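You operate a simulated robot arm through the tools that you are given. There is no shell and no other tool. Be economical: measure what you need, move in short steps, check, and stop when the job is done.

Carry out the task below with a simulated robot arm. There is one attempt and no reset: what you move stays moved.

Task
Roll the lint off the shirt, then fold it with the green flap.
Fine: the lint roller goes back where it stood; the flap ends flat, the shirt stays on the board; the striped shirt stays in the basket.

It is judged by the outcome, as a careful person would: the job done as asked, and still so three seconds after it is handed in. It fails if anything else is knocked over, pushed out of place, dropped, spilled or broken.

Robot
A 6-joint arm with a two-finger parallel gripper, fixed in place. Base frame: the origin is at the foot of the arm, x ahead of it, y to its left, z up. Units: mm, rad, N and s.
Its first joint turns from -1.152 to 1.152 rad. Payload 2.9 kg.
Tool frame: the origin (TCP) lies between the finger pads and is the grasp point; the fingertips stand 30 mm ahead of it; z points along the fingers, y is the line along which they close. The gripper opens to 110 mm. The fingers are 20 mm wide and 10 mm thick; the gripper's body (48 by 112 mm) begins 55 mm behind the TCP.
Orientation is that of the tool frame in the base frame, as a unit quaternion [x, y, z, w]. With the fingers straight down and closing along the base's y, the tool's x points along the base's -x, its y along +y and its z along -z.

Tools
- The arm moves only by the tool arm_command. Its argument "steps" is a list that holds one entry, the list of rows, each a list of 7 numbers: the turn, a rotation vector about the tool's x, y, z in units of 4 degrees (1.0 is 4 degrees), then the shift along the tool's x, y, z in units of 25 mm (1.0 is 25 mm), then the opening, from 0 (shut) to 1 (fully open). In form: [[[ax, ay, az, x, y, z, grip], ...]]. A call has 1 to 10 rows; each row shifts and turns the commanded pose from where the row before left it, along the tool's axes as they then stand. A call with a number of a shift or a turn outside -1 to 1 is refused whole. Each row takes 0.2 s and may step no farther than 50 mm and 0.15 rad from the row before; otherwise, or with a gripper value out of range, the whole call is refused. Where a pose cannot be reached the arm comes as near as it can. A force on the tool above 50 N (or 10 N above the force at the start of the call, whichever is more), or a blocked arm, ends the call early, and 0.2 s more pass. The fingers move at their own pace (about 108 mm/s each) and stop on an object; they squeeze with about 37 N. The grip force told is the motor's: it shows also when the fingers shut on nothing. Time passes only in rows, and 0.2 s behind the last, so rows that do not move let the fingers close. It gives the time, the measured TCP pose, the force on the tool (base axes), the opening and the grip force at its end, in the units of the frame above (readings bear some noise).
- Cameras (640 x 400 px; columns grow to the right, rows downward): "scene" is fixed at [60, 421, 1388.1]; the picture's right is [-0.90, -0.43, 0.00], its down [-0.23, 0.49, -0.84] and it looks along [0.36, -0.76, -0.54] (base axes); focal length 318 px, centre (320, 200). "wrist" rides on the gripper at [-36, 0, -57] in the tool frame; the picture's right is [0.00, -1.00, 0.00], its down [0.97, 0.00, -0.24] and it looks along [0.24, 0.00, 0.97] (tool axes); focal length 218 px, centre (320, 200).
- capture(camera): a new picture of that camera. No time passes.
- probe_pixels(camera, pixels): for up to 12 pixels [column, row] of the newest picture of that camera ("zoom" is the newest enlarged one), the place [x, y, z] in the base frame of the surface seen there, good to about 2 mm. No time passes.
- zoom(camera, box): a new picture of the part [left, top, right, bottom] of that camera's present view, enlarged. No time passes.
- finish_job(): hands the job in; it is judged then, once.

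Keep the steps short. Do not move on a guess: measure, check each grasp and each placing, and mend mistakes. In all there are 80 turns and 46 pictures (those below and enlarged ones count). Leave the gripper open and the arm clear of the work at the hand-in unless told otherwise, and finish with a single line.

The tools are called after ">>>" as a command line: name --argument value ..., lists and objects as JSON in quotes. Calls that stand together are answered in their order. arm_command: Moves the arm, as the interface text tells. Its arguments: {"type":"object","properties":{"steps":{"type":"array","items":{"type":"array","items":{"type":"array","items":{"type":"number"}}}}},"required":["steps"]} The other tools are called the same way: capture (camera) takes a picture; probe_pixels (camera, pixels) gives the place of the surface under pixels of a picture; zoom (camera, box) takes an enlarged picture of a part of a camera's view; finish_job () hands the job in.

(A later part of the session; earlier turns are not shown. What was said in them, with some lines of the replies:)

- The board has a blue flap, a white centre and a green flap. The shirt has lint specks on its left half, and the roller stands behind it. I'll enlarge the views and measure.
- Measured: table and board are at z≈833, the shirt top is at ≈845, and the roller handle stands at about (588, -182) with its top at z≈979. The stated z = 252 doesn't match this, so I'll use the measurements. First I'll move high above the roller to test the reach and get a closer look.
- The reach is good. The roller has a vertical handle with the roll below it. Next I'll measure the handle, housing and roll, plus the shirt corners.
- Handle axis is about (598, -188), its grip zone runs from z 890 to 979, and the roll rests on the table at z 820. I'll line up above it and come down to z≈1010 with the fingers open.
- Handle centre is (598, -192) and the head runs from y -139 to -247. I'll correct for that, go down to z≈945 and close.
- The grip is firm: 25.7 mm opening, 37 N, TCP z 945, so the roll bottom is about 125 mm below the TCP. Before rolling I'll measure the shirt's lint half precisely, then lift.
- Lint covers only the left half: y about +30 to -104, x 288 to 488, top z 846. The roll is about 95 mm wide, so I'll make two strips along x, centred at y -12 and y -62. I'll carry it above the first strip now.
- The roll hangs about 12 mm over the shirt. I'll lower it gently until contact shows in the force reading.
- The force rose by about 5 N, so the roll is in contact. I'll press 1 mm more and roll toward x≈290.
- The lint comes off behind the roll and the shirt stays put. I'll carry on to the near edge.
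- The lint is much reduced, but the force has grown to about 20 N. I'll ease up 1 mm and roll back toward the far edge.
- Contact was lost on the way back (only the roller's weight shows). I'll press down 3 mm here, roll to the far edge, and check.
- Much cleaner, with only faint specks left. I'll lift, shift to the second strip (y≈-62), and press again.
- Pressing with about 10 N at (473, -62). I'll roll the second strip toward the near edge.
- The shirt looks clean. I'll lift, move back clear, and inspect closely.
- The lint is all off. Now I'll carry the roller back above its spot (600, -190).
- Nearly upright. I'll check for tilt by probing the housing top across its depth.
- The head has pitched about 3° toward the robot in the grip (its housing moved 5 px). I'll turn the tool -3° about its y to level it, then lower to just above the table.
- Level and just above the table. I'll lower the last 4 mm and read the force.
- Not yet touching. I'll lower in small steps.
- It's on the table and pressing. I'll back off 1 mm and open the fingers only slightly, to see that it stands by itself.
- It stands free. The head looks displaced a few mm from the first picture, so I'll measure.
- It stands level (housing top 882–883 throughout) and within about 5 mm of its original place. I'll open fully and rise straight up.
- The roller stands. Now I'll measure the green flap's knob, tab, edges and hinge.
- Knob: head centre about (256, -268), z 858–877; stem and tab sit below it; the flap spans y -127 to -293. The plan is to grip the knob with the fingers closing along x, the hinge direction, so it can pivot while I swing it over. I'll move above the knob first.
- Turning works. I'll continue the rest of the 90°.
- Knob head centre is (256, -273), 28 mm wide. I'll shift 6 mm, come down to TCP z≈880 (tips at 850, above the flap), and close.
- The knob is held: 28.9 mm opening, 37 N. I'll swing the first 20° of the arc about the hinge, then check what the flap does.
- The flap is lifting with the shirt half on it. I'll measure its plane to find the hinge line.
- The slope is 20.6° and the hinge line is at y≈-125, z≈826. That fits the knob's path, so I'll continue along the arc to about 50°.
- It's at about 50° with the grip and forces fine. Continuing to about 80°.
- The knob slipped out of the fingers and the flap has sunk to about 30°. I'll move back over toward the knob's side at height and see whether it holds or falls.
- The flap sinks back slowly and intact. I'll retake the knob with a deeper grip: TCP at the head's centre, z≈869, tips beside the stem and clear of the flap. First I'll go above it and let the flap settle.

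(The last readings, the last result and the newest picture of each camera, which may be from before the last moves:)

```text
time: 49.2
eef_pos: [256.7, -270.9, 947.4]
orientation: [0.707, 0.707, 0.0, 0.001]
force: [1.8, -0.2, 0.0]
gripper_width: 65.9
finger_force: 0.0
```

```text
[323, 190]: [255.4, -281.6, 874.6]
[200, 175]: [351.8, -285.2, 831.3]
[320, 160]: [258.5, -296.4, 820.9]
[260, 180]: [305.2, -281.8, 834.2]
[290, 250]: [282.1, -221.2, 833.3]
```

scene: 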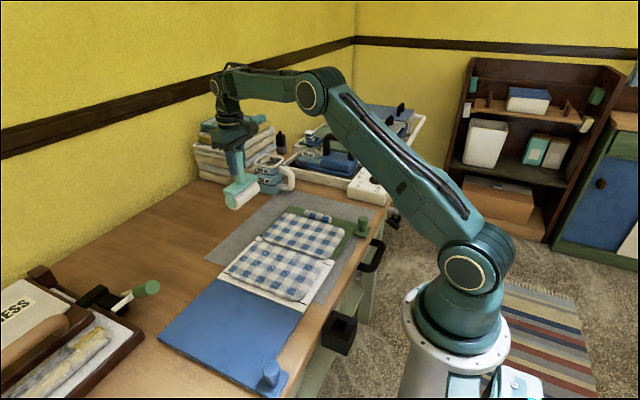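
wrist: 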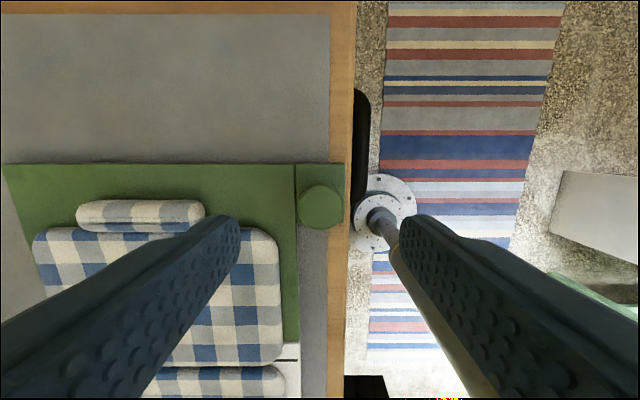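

The flap is flat again and the knob is in the same place. I'll descend to z≈869 and close.

>>> arm_command --steps '[[[0, 0, 0, -0.08, 0, 1, 0.6], [0, 0, 0, 0, 0, 1, 0.6], [0, 0, 0, 0, 0, 1, 0.6], [0, 0, 0, 0, 0, 0.12, 0.6], [0, 0, 0, 0, 0, 0, 0.1], [0, 0, 0, 0, 0, 0, 0.1], [0, 0, 0, 0, 0, 0, 0.1]]]'

```text
time: 50.8
eef_pos: [256.7, -274.0, 870.3]
orientation: [0.707, 0.707, 0.0, 0.001]
force: [7.5, 3.2, -0.2]
gripper_width: 28.7
finger_force: 36.7
```

Deep grip is good (28.7 mm, 37 N). I'll swing along the arc again, this time tilting the tool with the flap at half its angle so the knob turns less in the fingers. First 30°.

>>> arm_command --steps '[[[0, -0.625, 0, 0.161, 0, -0.512, 0.1], [0, -0.625, 0, 0.179, 0, -0.505, 0.1], [0, -0.625, 0, 0.199, 0, -0.497, 0.1], [0, -0.625, 0, 0.224, 0, -0.488, 0.1], [0, -0.625, 0, 0.243, 0, -0.481, 0.1], [0, -0.625, 0, 0.269, 0, -0.465, 0.1]]]'

```text
time: 52.2
eef_pos: [254.8, -236.9, 940.4]
orientation: [0.702, 0.7, -0.094, 0.094]
force: [-6.6, -18.1, 12.1]
gripper_width: 29.1
finger_force: 37.1
```

Still held (29.1 mm), with a sideways load of about 22 N. I'll look before continuing.

>>> zoom --camera "scene" --box '[270, 160, 390, 260]'

```text
4.00 times, centred on (330, 210) of scene
```

zoom: 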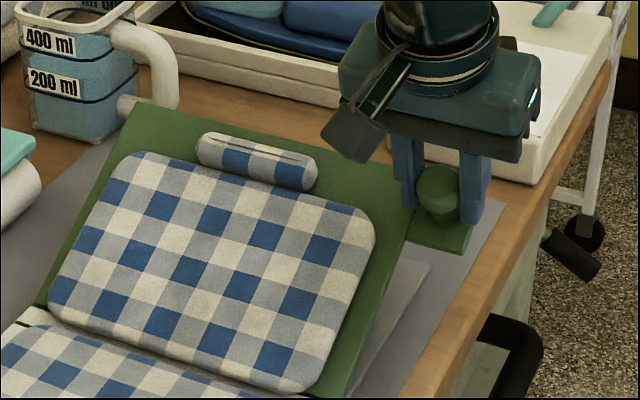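

>>> probe_pixels --camera "zoom" --pixels '[[140, 110], [45, 295], [390, 215], [350, 385], [405, 225], [375, 330], [440, 175], [440, 245], [455, 228], [438, 195]]'

```text
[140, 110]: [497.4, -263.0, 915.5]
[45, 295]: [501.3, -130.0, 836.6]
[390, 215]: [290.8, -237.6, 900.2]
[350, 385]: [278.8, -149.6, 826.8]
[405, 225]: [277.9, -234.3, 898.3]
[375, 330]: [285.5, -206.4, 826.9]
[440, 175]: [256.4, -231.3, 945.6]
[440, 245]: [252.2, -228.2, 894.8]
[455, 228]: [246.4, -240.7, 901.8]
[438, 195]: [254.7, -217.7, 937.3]
```

The flap is at 30.7°, as expected, and the hinge estimate holds. Going on in a short piece, eased 2 mm outward to relieve the load.

>>> arm_command --steps '[[[0, -0.625, 0, 0.214, 0, -0.496, 0.1], [0, -0.625, 0, 0.302, 0, -0.441, 0.1], [0, -0.625, 0, 0.327, 0, -0.428, 0.1]]]'

```text
time: 53.0
eef_pos: [255.1, -203.7, 965.5]
orientation: [0.694, 0.693, -0.139, 0.137]
force: [-3.6, -10.6, 4.0]
gripper_width: 28.9
finger_force: 37.2
```

Load dropped and the grip is good. Continuing.

>>> arm_command --steps '[[[0, -0.625, 0, 0.343, 0, -0.413, 0.1], [0, -0.625, 0, 0.356, 0, -0.399, 0.1], [0, -0.625, 0, 0.379, 0, -0.381, 0.1]]]'

```text
time: 53.8
eef_pos: [256.2, -167.1, 982.8]
orientation: [0.683, 0.682, -0.184, 0.183]
force: [-3.7, -10.3, 8.6]
gripper_width: 28.9
finger_force: 36.8
```

At about 60° and still held. Next 15°.

>>> arm_command --steps '[[[0, -0.625, 0, 0.392, 0, -0.364, 0.1], [0, -0.625, 0, 0.407, 0, -0.349, 0.1], [0, -0.625, 0, 0.426, 0, -0.332, 0.1]]]'

>>> zoom --camera "scene" --box '[230, 160, 390, 300]'

```text
time: 54.6
eef_pos: [255.2, -128.5, 988.1]
orientation: [0.669, 0.669, -0.228, 0.227]
force: [-2.6, -7.5, 8.4]
gripper_width: 28.9
finger_force: 36.7
```

```text
2.86 times, centred on (310, 230) of scene
```

zoom: 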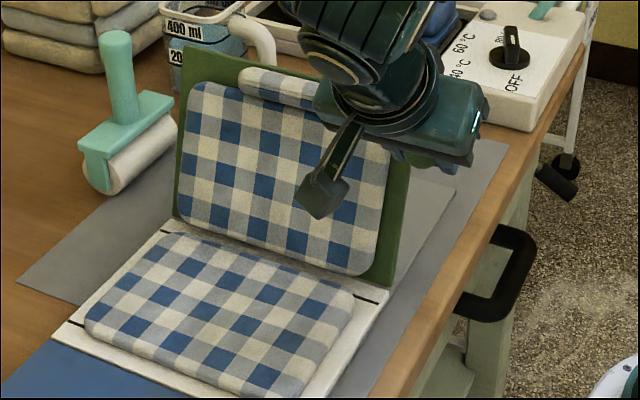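

At about 72°, held well. Continuing past the vertical to about 100°, in two short pieces.

>>> arm_command --steps '[[[0, -0.625, 0, 0.435, 0, -0.308, 0.1], [0, -0.625, 0, 0.45, 0, -0.294, 0.1], [0, -0.625, 0, 0.464, 0, -0.273, 0.1]]]'

>>> arm_command --steps '[[[0, -0.625, 0, 0.476, 0, -0.248, 0.1], [0, -0.625, 0, 0.484, 0, -0.23, 0.1], [0, -0.625, 0, 0.492, 0, -0.21, 0.1]]]'

>>> capture --camera "scene"

```text
time: 55.4
eef_pos: [255.1, -88.6, 981.4]
orientation: [0.653, 0.653, -0.272, 0.271]
force: [-2.3, -4.3, 12.0]
gripper_width: 29.0
finger_force: 37.6
```

```text
time: 56.2
eef_pos: [255.1, -50.7, 966.2]
orientation: [0.634, 0.635, -0.313, 0.313]
force: [-3.4, -3.7, 6.2]
gripper_width: 29.0
finger_force: 36.6
```

```text
11 pictures are left
```

scene: 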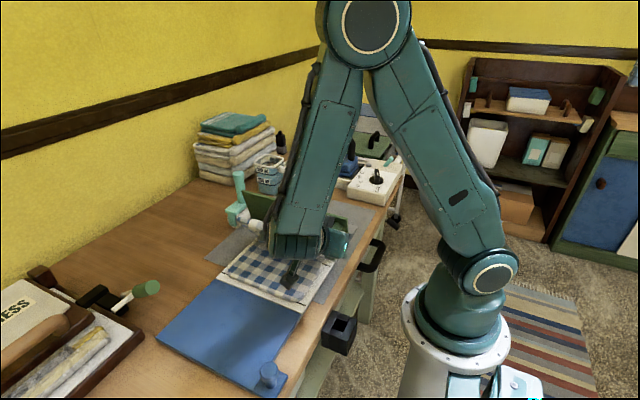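

The TCP position gives a flap angle of about 102°, past the vertical. I'll open slightly, withdraw along the tool axis out of the flap's arc, and rise while it sinks slowly onto the shirt.

>>> arm_command --steps '[[[0, 0, 0, 0, 0, 0, 0.4], [0, 0, 0, 0, 0, -0.2, 0.4], [0, 0, 0, 0, 0, -1, 0.4], [0, 0, 0, 0, 0, -1, 0.4], [0, 0, 0, 0, 0, -1, 0.4], [0, 0, 0, -0.79, 0, -0.62, 0.4], [0, 0, 0, -0.79, 0, -0.62, 0.4], [0, 0, 0, -0.79, 0, -0.62, 0.4]]]'

>>> capture --camera "scene"

>>> capture --camera "wrist"

```text
time: 58.0
eef_pos: [256.0, 13.2, 1094.0]
orientation: [0.634, 0.635, -0.313, 0.312]
force: [-0.4, 0.1, 0.0]
gripper_width: 44.0
finger_force: 0.1
```

```text
10 pictures are left
```

scene: 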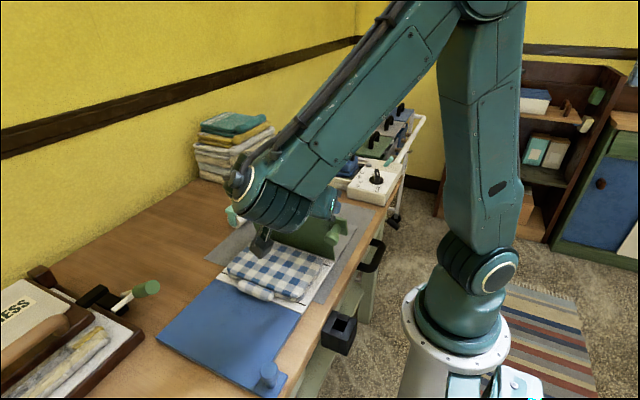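

```text
9 pictures are left
```

wrist: 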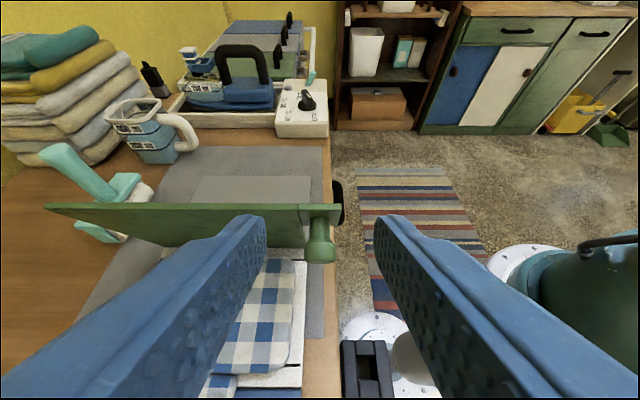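

The shirt half has already turned over onto the board, and the flap stands free just past vertical. I'll move up further and let time pass to see if it sinks.

>>> arm_command --steps '[[[0, 0, 0, -0.79, 0, -0.62, 0.4], [0, 0, 0, -0.79, 0, -0.62, 0.4], [0, 0, 0, 0, 0, 0, 0.4], [0, 0, 0, 0, 0, 0, 0.4], [0, 0, 0, 0, 0, 0, 0.4], [0, 0, 0, 0, 0, 0, 0.4], [0, 0, 0, 0, 0, 0, 0.4], [0, 0, 0, 0, 0, 0, 0.4], [0, 0, 0, 0, 0, 0, 0.4], [0, 0, 0, 0, 0, 0, 0.4]]]'

>>> capture --camera "scene"

```text
time: 60.2
eef_pos: [255.0, 9.7, 1123.1]
orientation: [0.634, 0.635, -0.312, 0.312]
force: [-0.3, -1.4, -0.3]
gripper_width: 44.1
finger_force: 0.1
out of reach, approached as far as the arm can: row 2
```

```text
8 pictures are left
```

scene: 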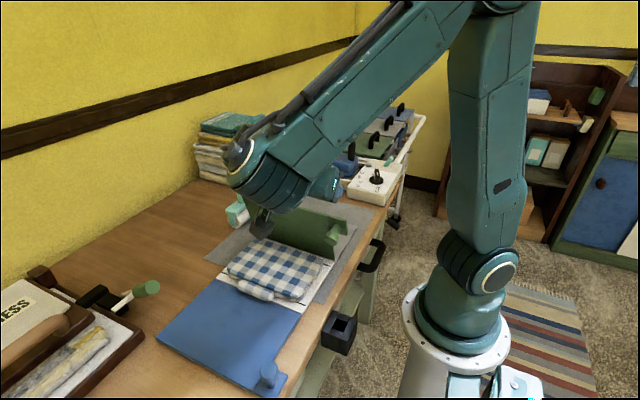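

The flap stands nearly vertical. I'll measure its angle.

>>> probe_pixels --camera "scene" --pixels '[[300, 215], [300, 230], [300, 245], [320, 225], [320, 240], [338, 226], [345, 215], [275, 265], [290, 285], [255, 290], [300, 270]]'

>>> arm_command --steps '[[[0, 0, 0, 0, 0, 0, 0.4], [0, 0, 0, 0, 0, 0, 0.4], [0, 0, 0, 0, 0, 0, 0.4], [0, 0, 0, 0, 0, 0, 0.4], [0, 0, 0, 0, 0, 0, 0.4]]]'

>>> zoom --camera "scene" --box '[220, 190, 370, 310]'

```text
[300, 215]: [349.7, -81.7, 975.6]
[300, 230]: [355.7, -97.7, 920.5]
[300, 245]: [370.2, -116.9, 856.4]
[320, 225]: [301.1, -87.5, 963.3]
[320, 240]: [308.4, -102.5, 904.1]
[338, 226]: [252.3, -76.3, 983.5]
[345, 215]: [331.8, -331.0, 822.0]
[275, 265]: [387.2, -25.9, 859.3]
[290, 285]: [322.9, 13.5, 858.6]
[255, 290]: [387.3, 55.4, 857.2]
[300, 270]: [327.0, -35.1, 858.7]
```

```text
time: 61.4
eef_pos: [256.4, 9.1, 1122.8]
orientation: [0.634, 0.635, -0.312, 0.312]
force: [-0.1, 0.0, 0.3]
gripper_width: 43.8
finger_force: 0.0
```

```text
3.33 times, centred on (295, 250) of scene
```

zoom: 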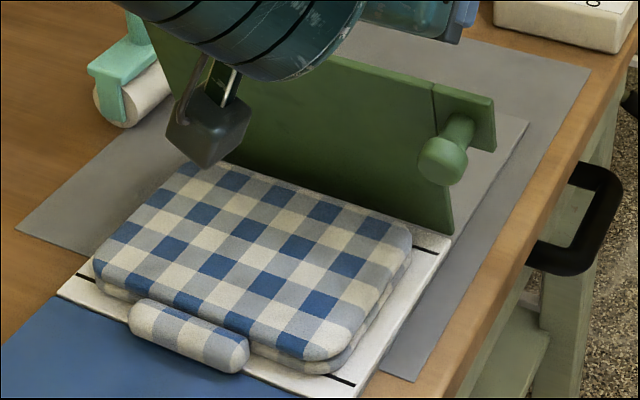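

The shirt is folded neatly (top z≈859), and the flap leans at about 106° toward it. It can't lie flat on the shirt, because the knob would hit the table and the shirt stack is above the hinge. So the flap goes back flat on the table. I'll bring closed fingers to its face at x≈310 and push it back over gently. First the approach.

>>> arm_command --steps '[[[0, 0, 0, 0.718, 0.432, 0.966, 0], [0, 0, 0, 0.718, 0.432, 0.966, 0], [0, 0, 0, 0.718, 0.432, 0.966, 0], [0, 0, 0, 0.718, 0.432, 0.966, 0]]]'

```text
time: 62.4
eef_pos: [298.3, -26.0, 1004.7]
orientation: [0.634, 0.635, -0.312, 0.312]
force: [-0.9, -0.6, 0.4]
gripper_width: 0.0
finger_force: 37.2
```

Now down to the face height, then push along -y in 20 mm steps.

>>> arm_command --steps '[[[0, 0, 0, 0.73, 0.48, 0.82, 0], [0, 0, 0, -0.493, 0, 0.63, 0], [0, 0, 0, -0.493, 0, 0.63, 0], [0, 0, 0, -0.493, 0, 0.63, 0]]]'

>>> zoom --camera "scene" --box '[220, 170, 370, 310]'

```text
time: 63.4
eef_pos: [309.8, -91.3, 979.1]
orientation: [0.634, 0.635, -0.313, 0.313]
force: [0.2, -0.1, -0.2]
gripper_width: 0.0
finger_force: 36.9
```

```text
2.86 times, centred on (295, 240) of scene
```

zoom: 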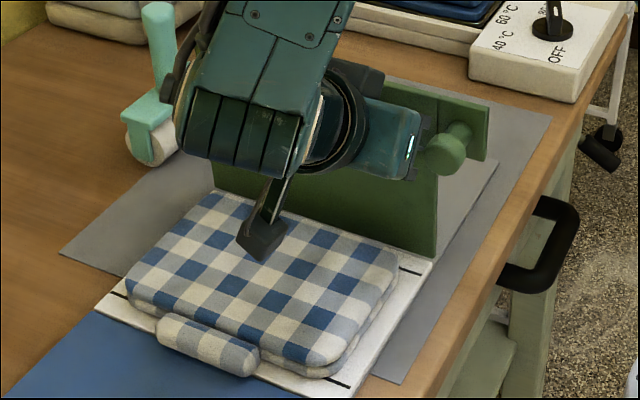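

The flap follows the push. Three more steps will take it past vertical.

>>> arm_command --steps '[[[0, 0, 0, -0.493, 0, 0.63, 0], [0, 0, 0, -0.493, 0, 0.63, 0], [0, 0, 0, -0.493, 0, 0.63, 0], [0, 0, 0, 0, 0, 0, 0]]]'

```text
time: 64.4
eef_pos: [309.5, -150.8, 979.2]
orientation: [0.634, 0.634, -0.313, 0.312]
force: [0.1, 0.7, 0.2]
gripper_width: 0.3
finger_force: 37.2
```

Now past vertical on the open side. I'll back off along the tool axis and upward, and let the flap sink.

>>> arm_command --steps '[[[0, 0, 0, 0, 0, -1, 0], [0, 0, 0, 0, 0, -1, 0], [0, 0, 0, 0, 0, -1, 0.5], [0, 0, 0, 0, 0, -1, 1], [0, 0, 0, 0, 0, 0, 1], [0, 0, 0, 0, 0, 0, 1], [0, 0, 0, 0, 0, 0, 1], [0, 0, 0, 0, 0, 0, 1], [0, 0, 0, 0, 0, 0, 1], [0, 0, 0, 0, 0, 0, 1]]]'

>>> capture --camera "scene"

```text
time: 66.6
eef_pos: [312.3, -69.1, 1041.3]
orientation: [0.634, 0.635, -0.313, 0.313]
force: [-0.9, 0.5, -0.2]
gripper_width: 109.8
finger_force: 0.1
```

```text
5 pictures are left
```

scene: 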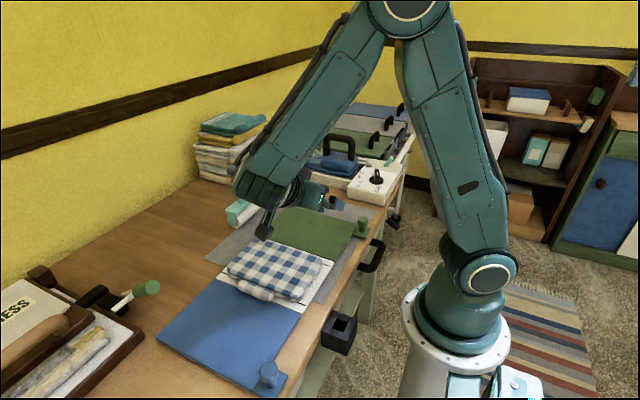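

The flap is coming down flat on the table and the folded shirt is in place. I'll raise the arm clear and let everything settle.

>>> arm_command --steps '[[[0, 1, 0, -0.79, 0, -0.62, 1], [0, 1, 0, -0.75, 0, -0.66, 1], [0, 1, 0, -0.7, 0, -0.7, 1], [0, 1, 0, 0, 0, 0, 1], [0, 1, 0, 0, 0, 0, 1], [0, 1, 0, 0, 0, 0, 1], [0, 0, 0, 0, 0, 0, 1], [0, 0, 0, 0, 0, 0, 1], [0, 0, 0, 0, 0, 0, 1], [0, 0, 0, 0, 0, 0, 1]]]'

>>> capture --camera "scene"

>>> zoom --camera "scene" --box '[200, 150, 400, 310]'

>>> probe_pixels --camera "scene" --pixels '[[285, 212], [335, 232], [320, 225], [300, 235], [362, 222], [270, 262], [290, 285]]'

```text
time: 68.8
eef_pos: [310.7, -69.2, 1115.5]
orientation: [0.686, 0.685, -0.174, 0.173]
force: [-0.4, -0.1, 0.0]
gripper_width: 110.1
finger_force: 0.0
```

```text
4 pictures are left
```

scene: 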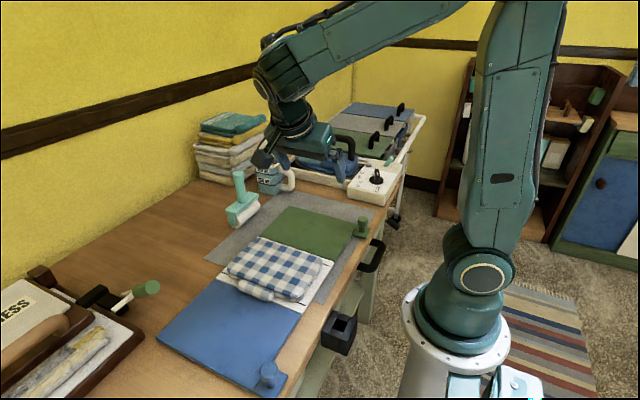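

```text
2.50 times, centred on (300, 230) of scene
```

zoom: 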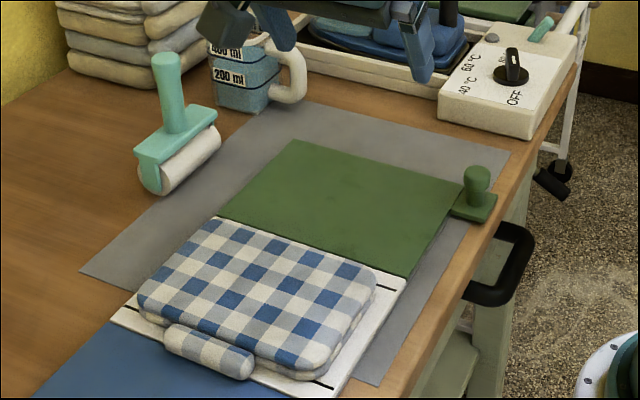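

```text
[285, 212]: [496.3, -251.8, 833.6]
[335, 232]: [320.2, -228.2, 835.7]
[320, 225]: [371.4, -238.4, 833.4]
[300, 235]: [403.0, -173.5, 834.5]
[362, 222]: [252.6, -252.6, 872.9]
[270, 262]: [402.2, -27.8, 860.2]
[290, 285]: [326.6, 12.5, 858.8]
```

The flap lies flat (z 833–836 throughout), the shirt is clean and folded on the board, the roller is standing in its place, and the arm is clear with the gripper open. Handing in.

>>> finish_job

```text
The job is handed in.
```

The lint is rolled off and the shirt is folded on the board; the green flap is back open and flat, and the roller stands within about 5 mm of where it was.
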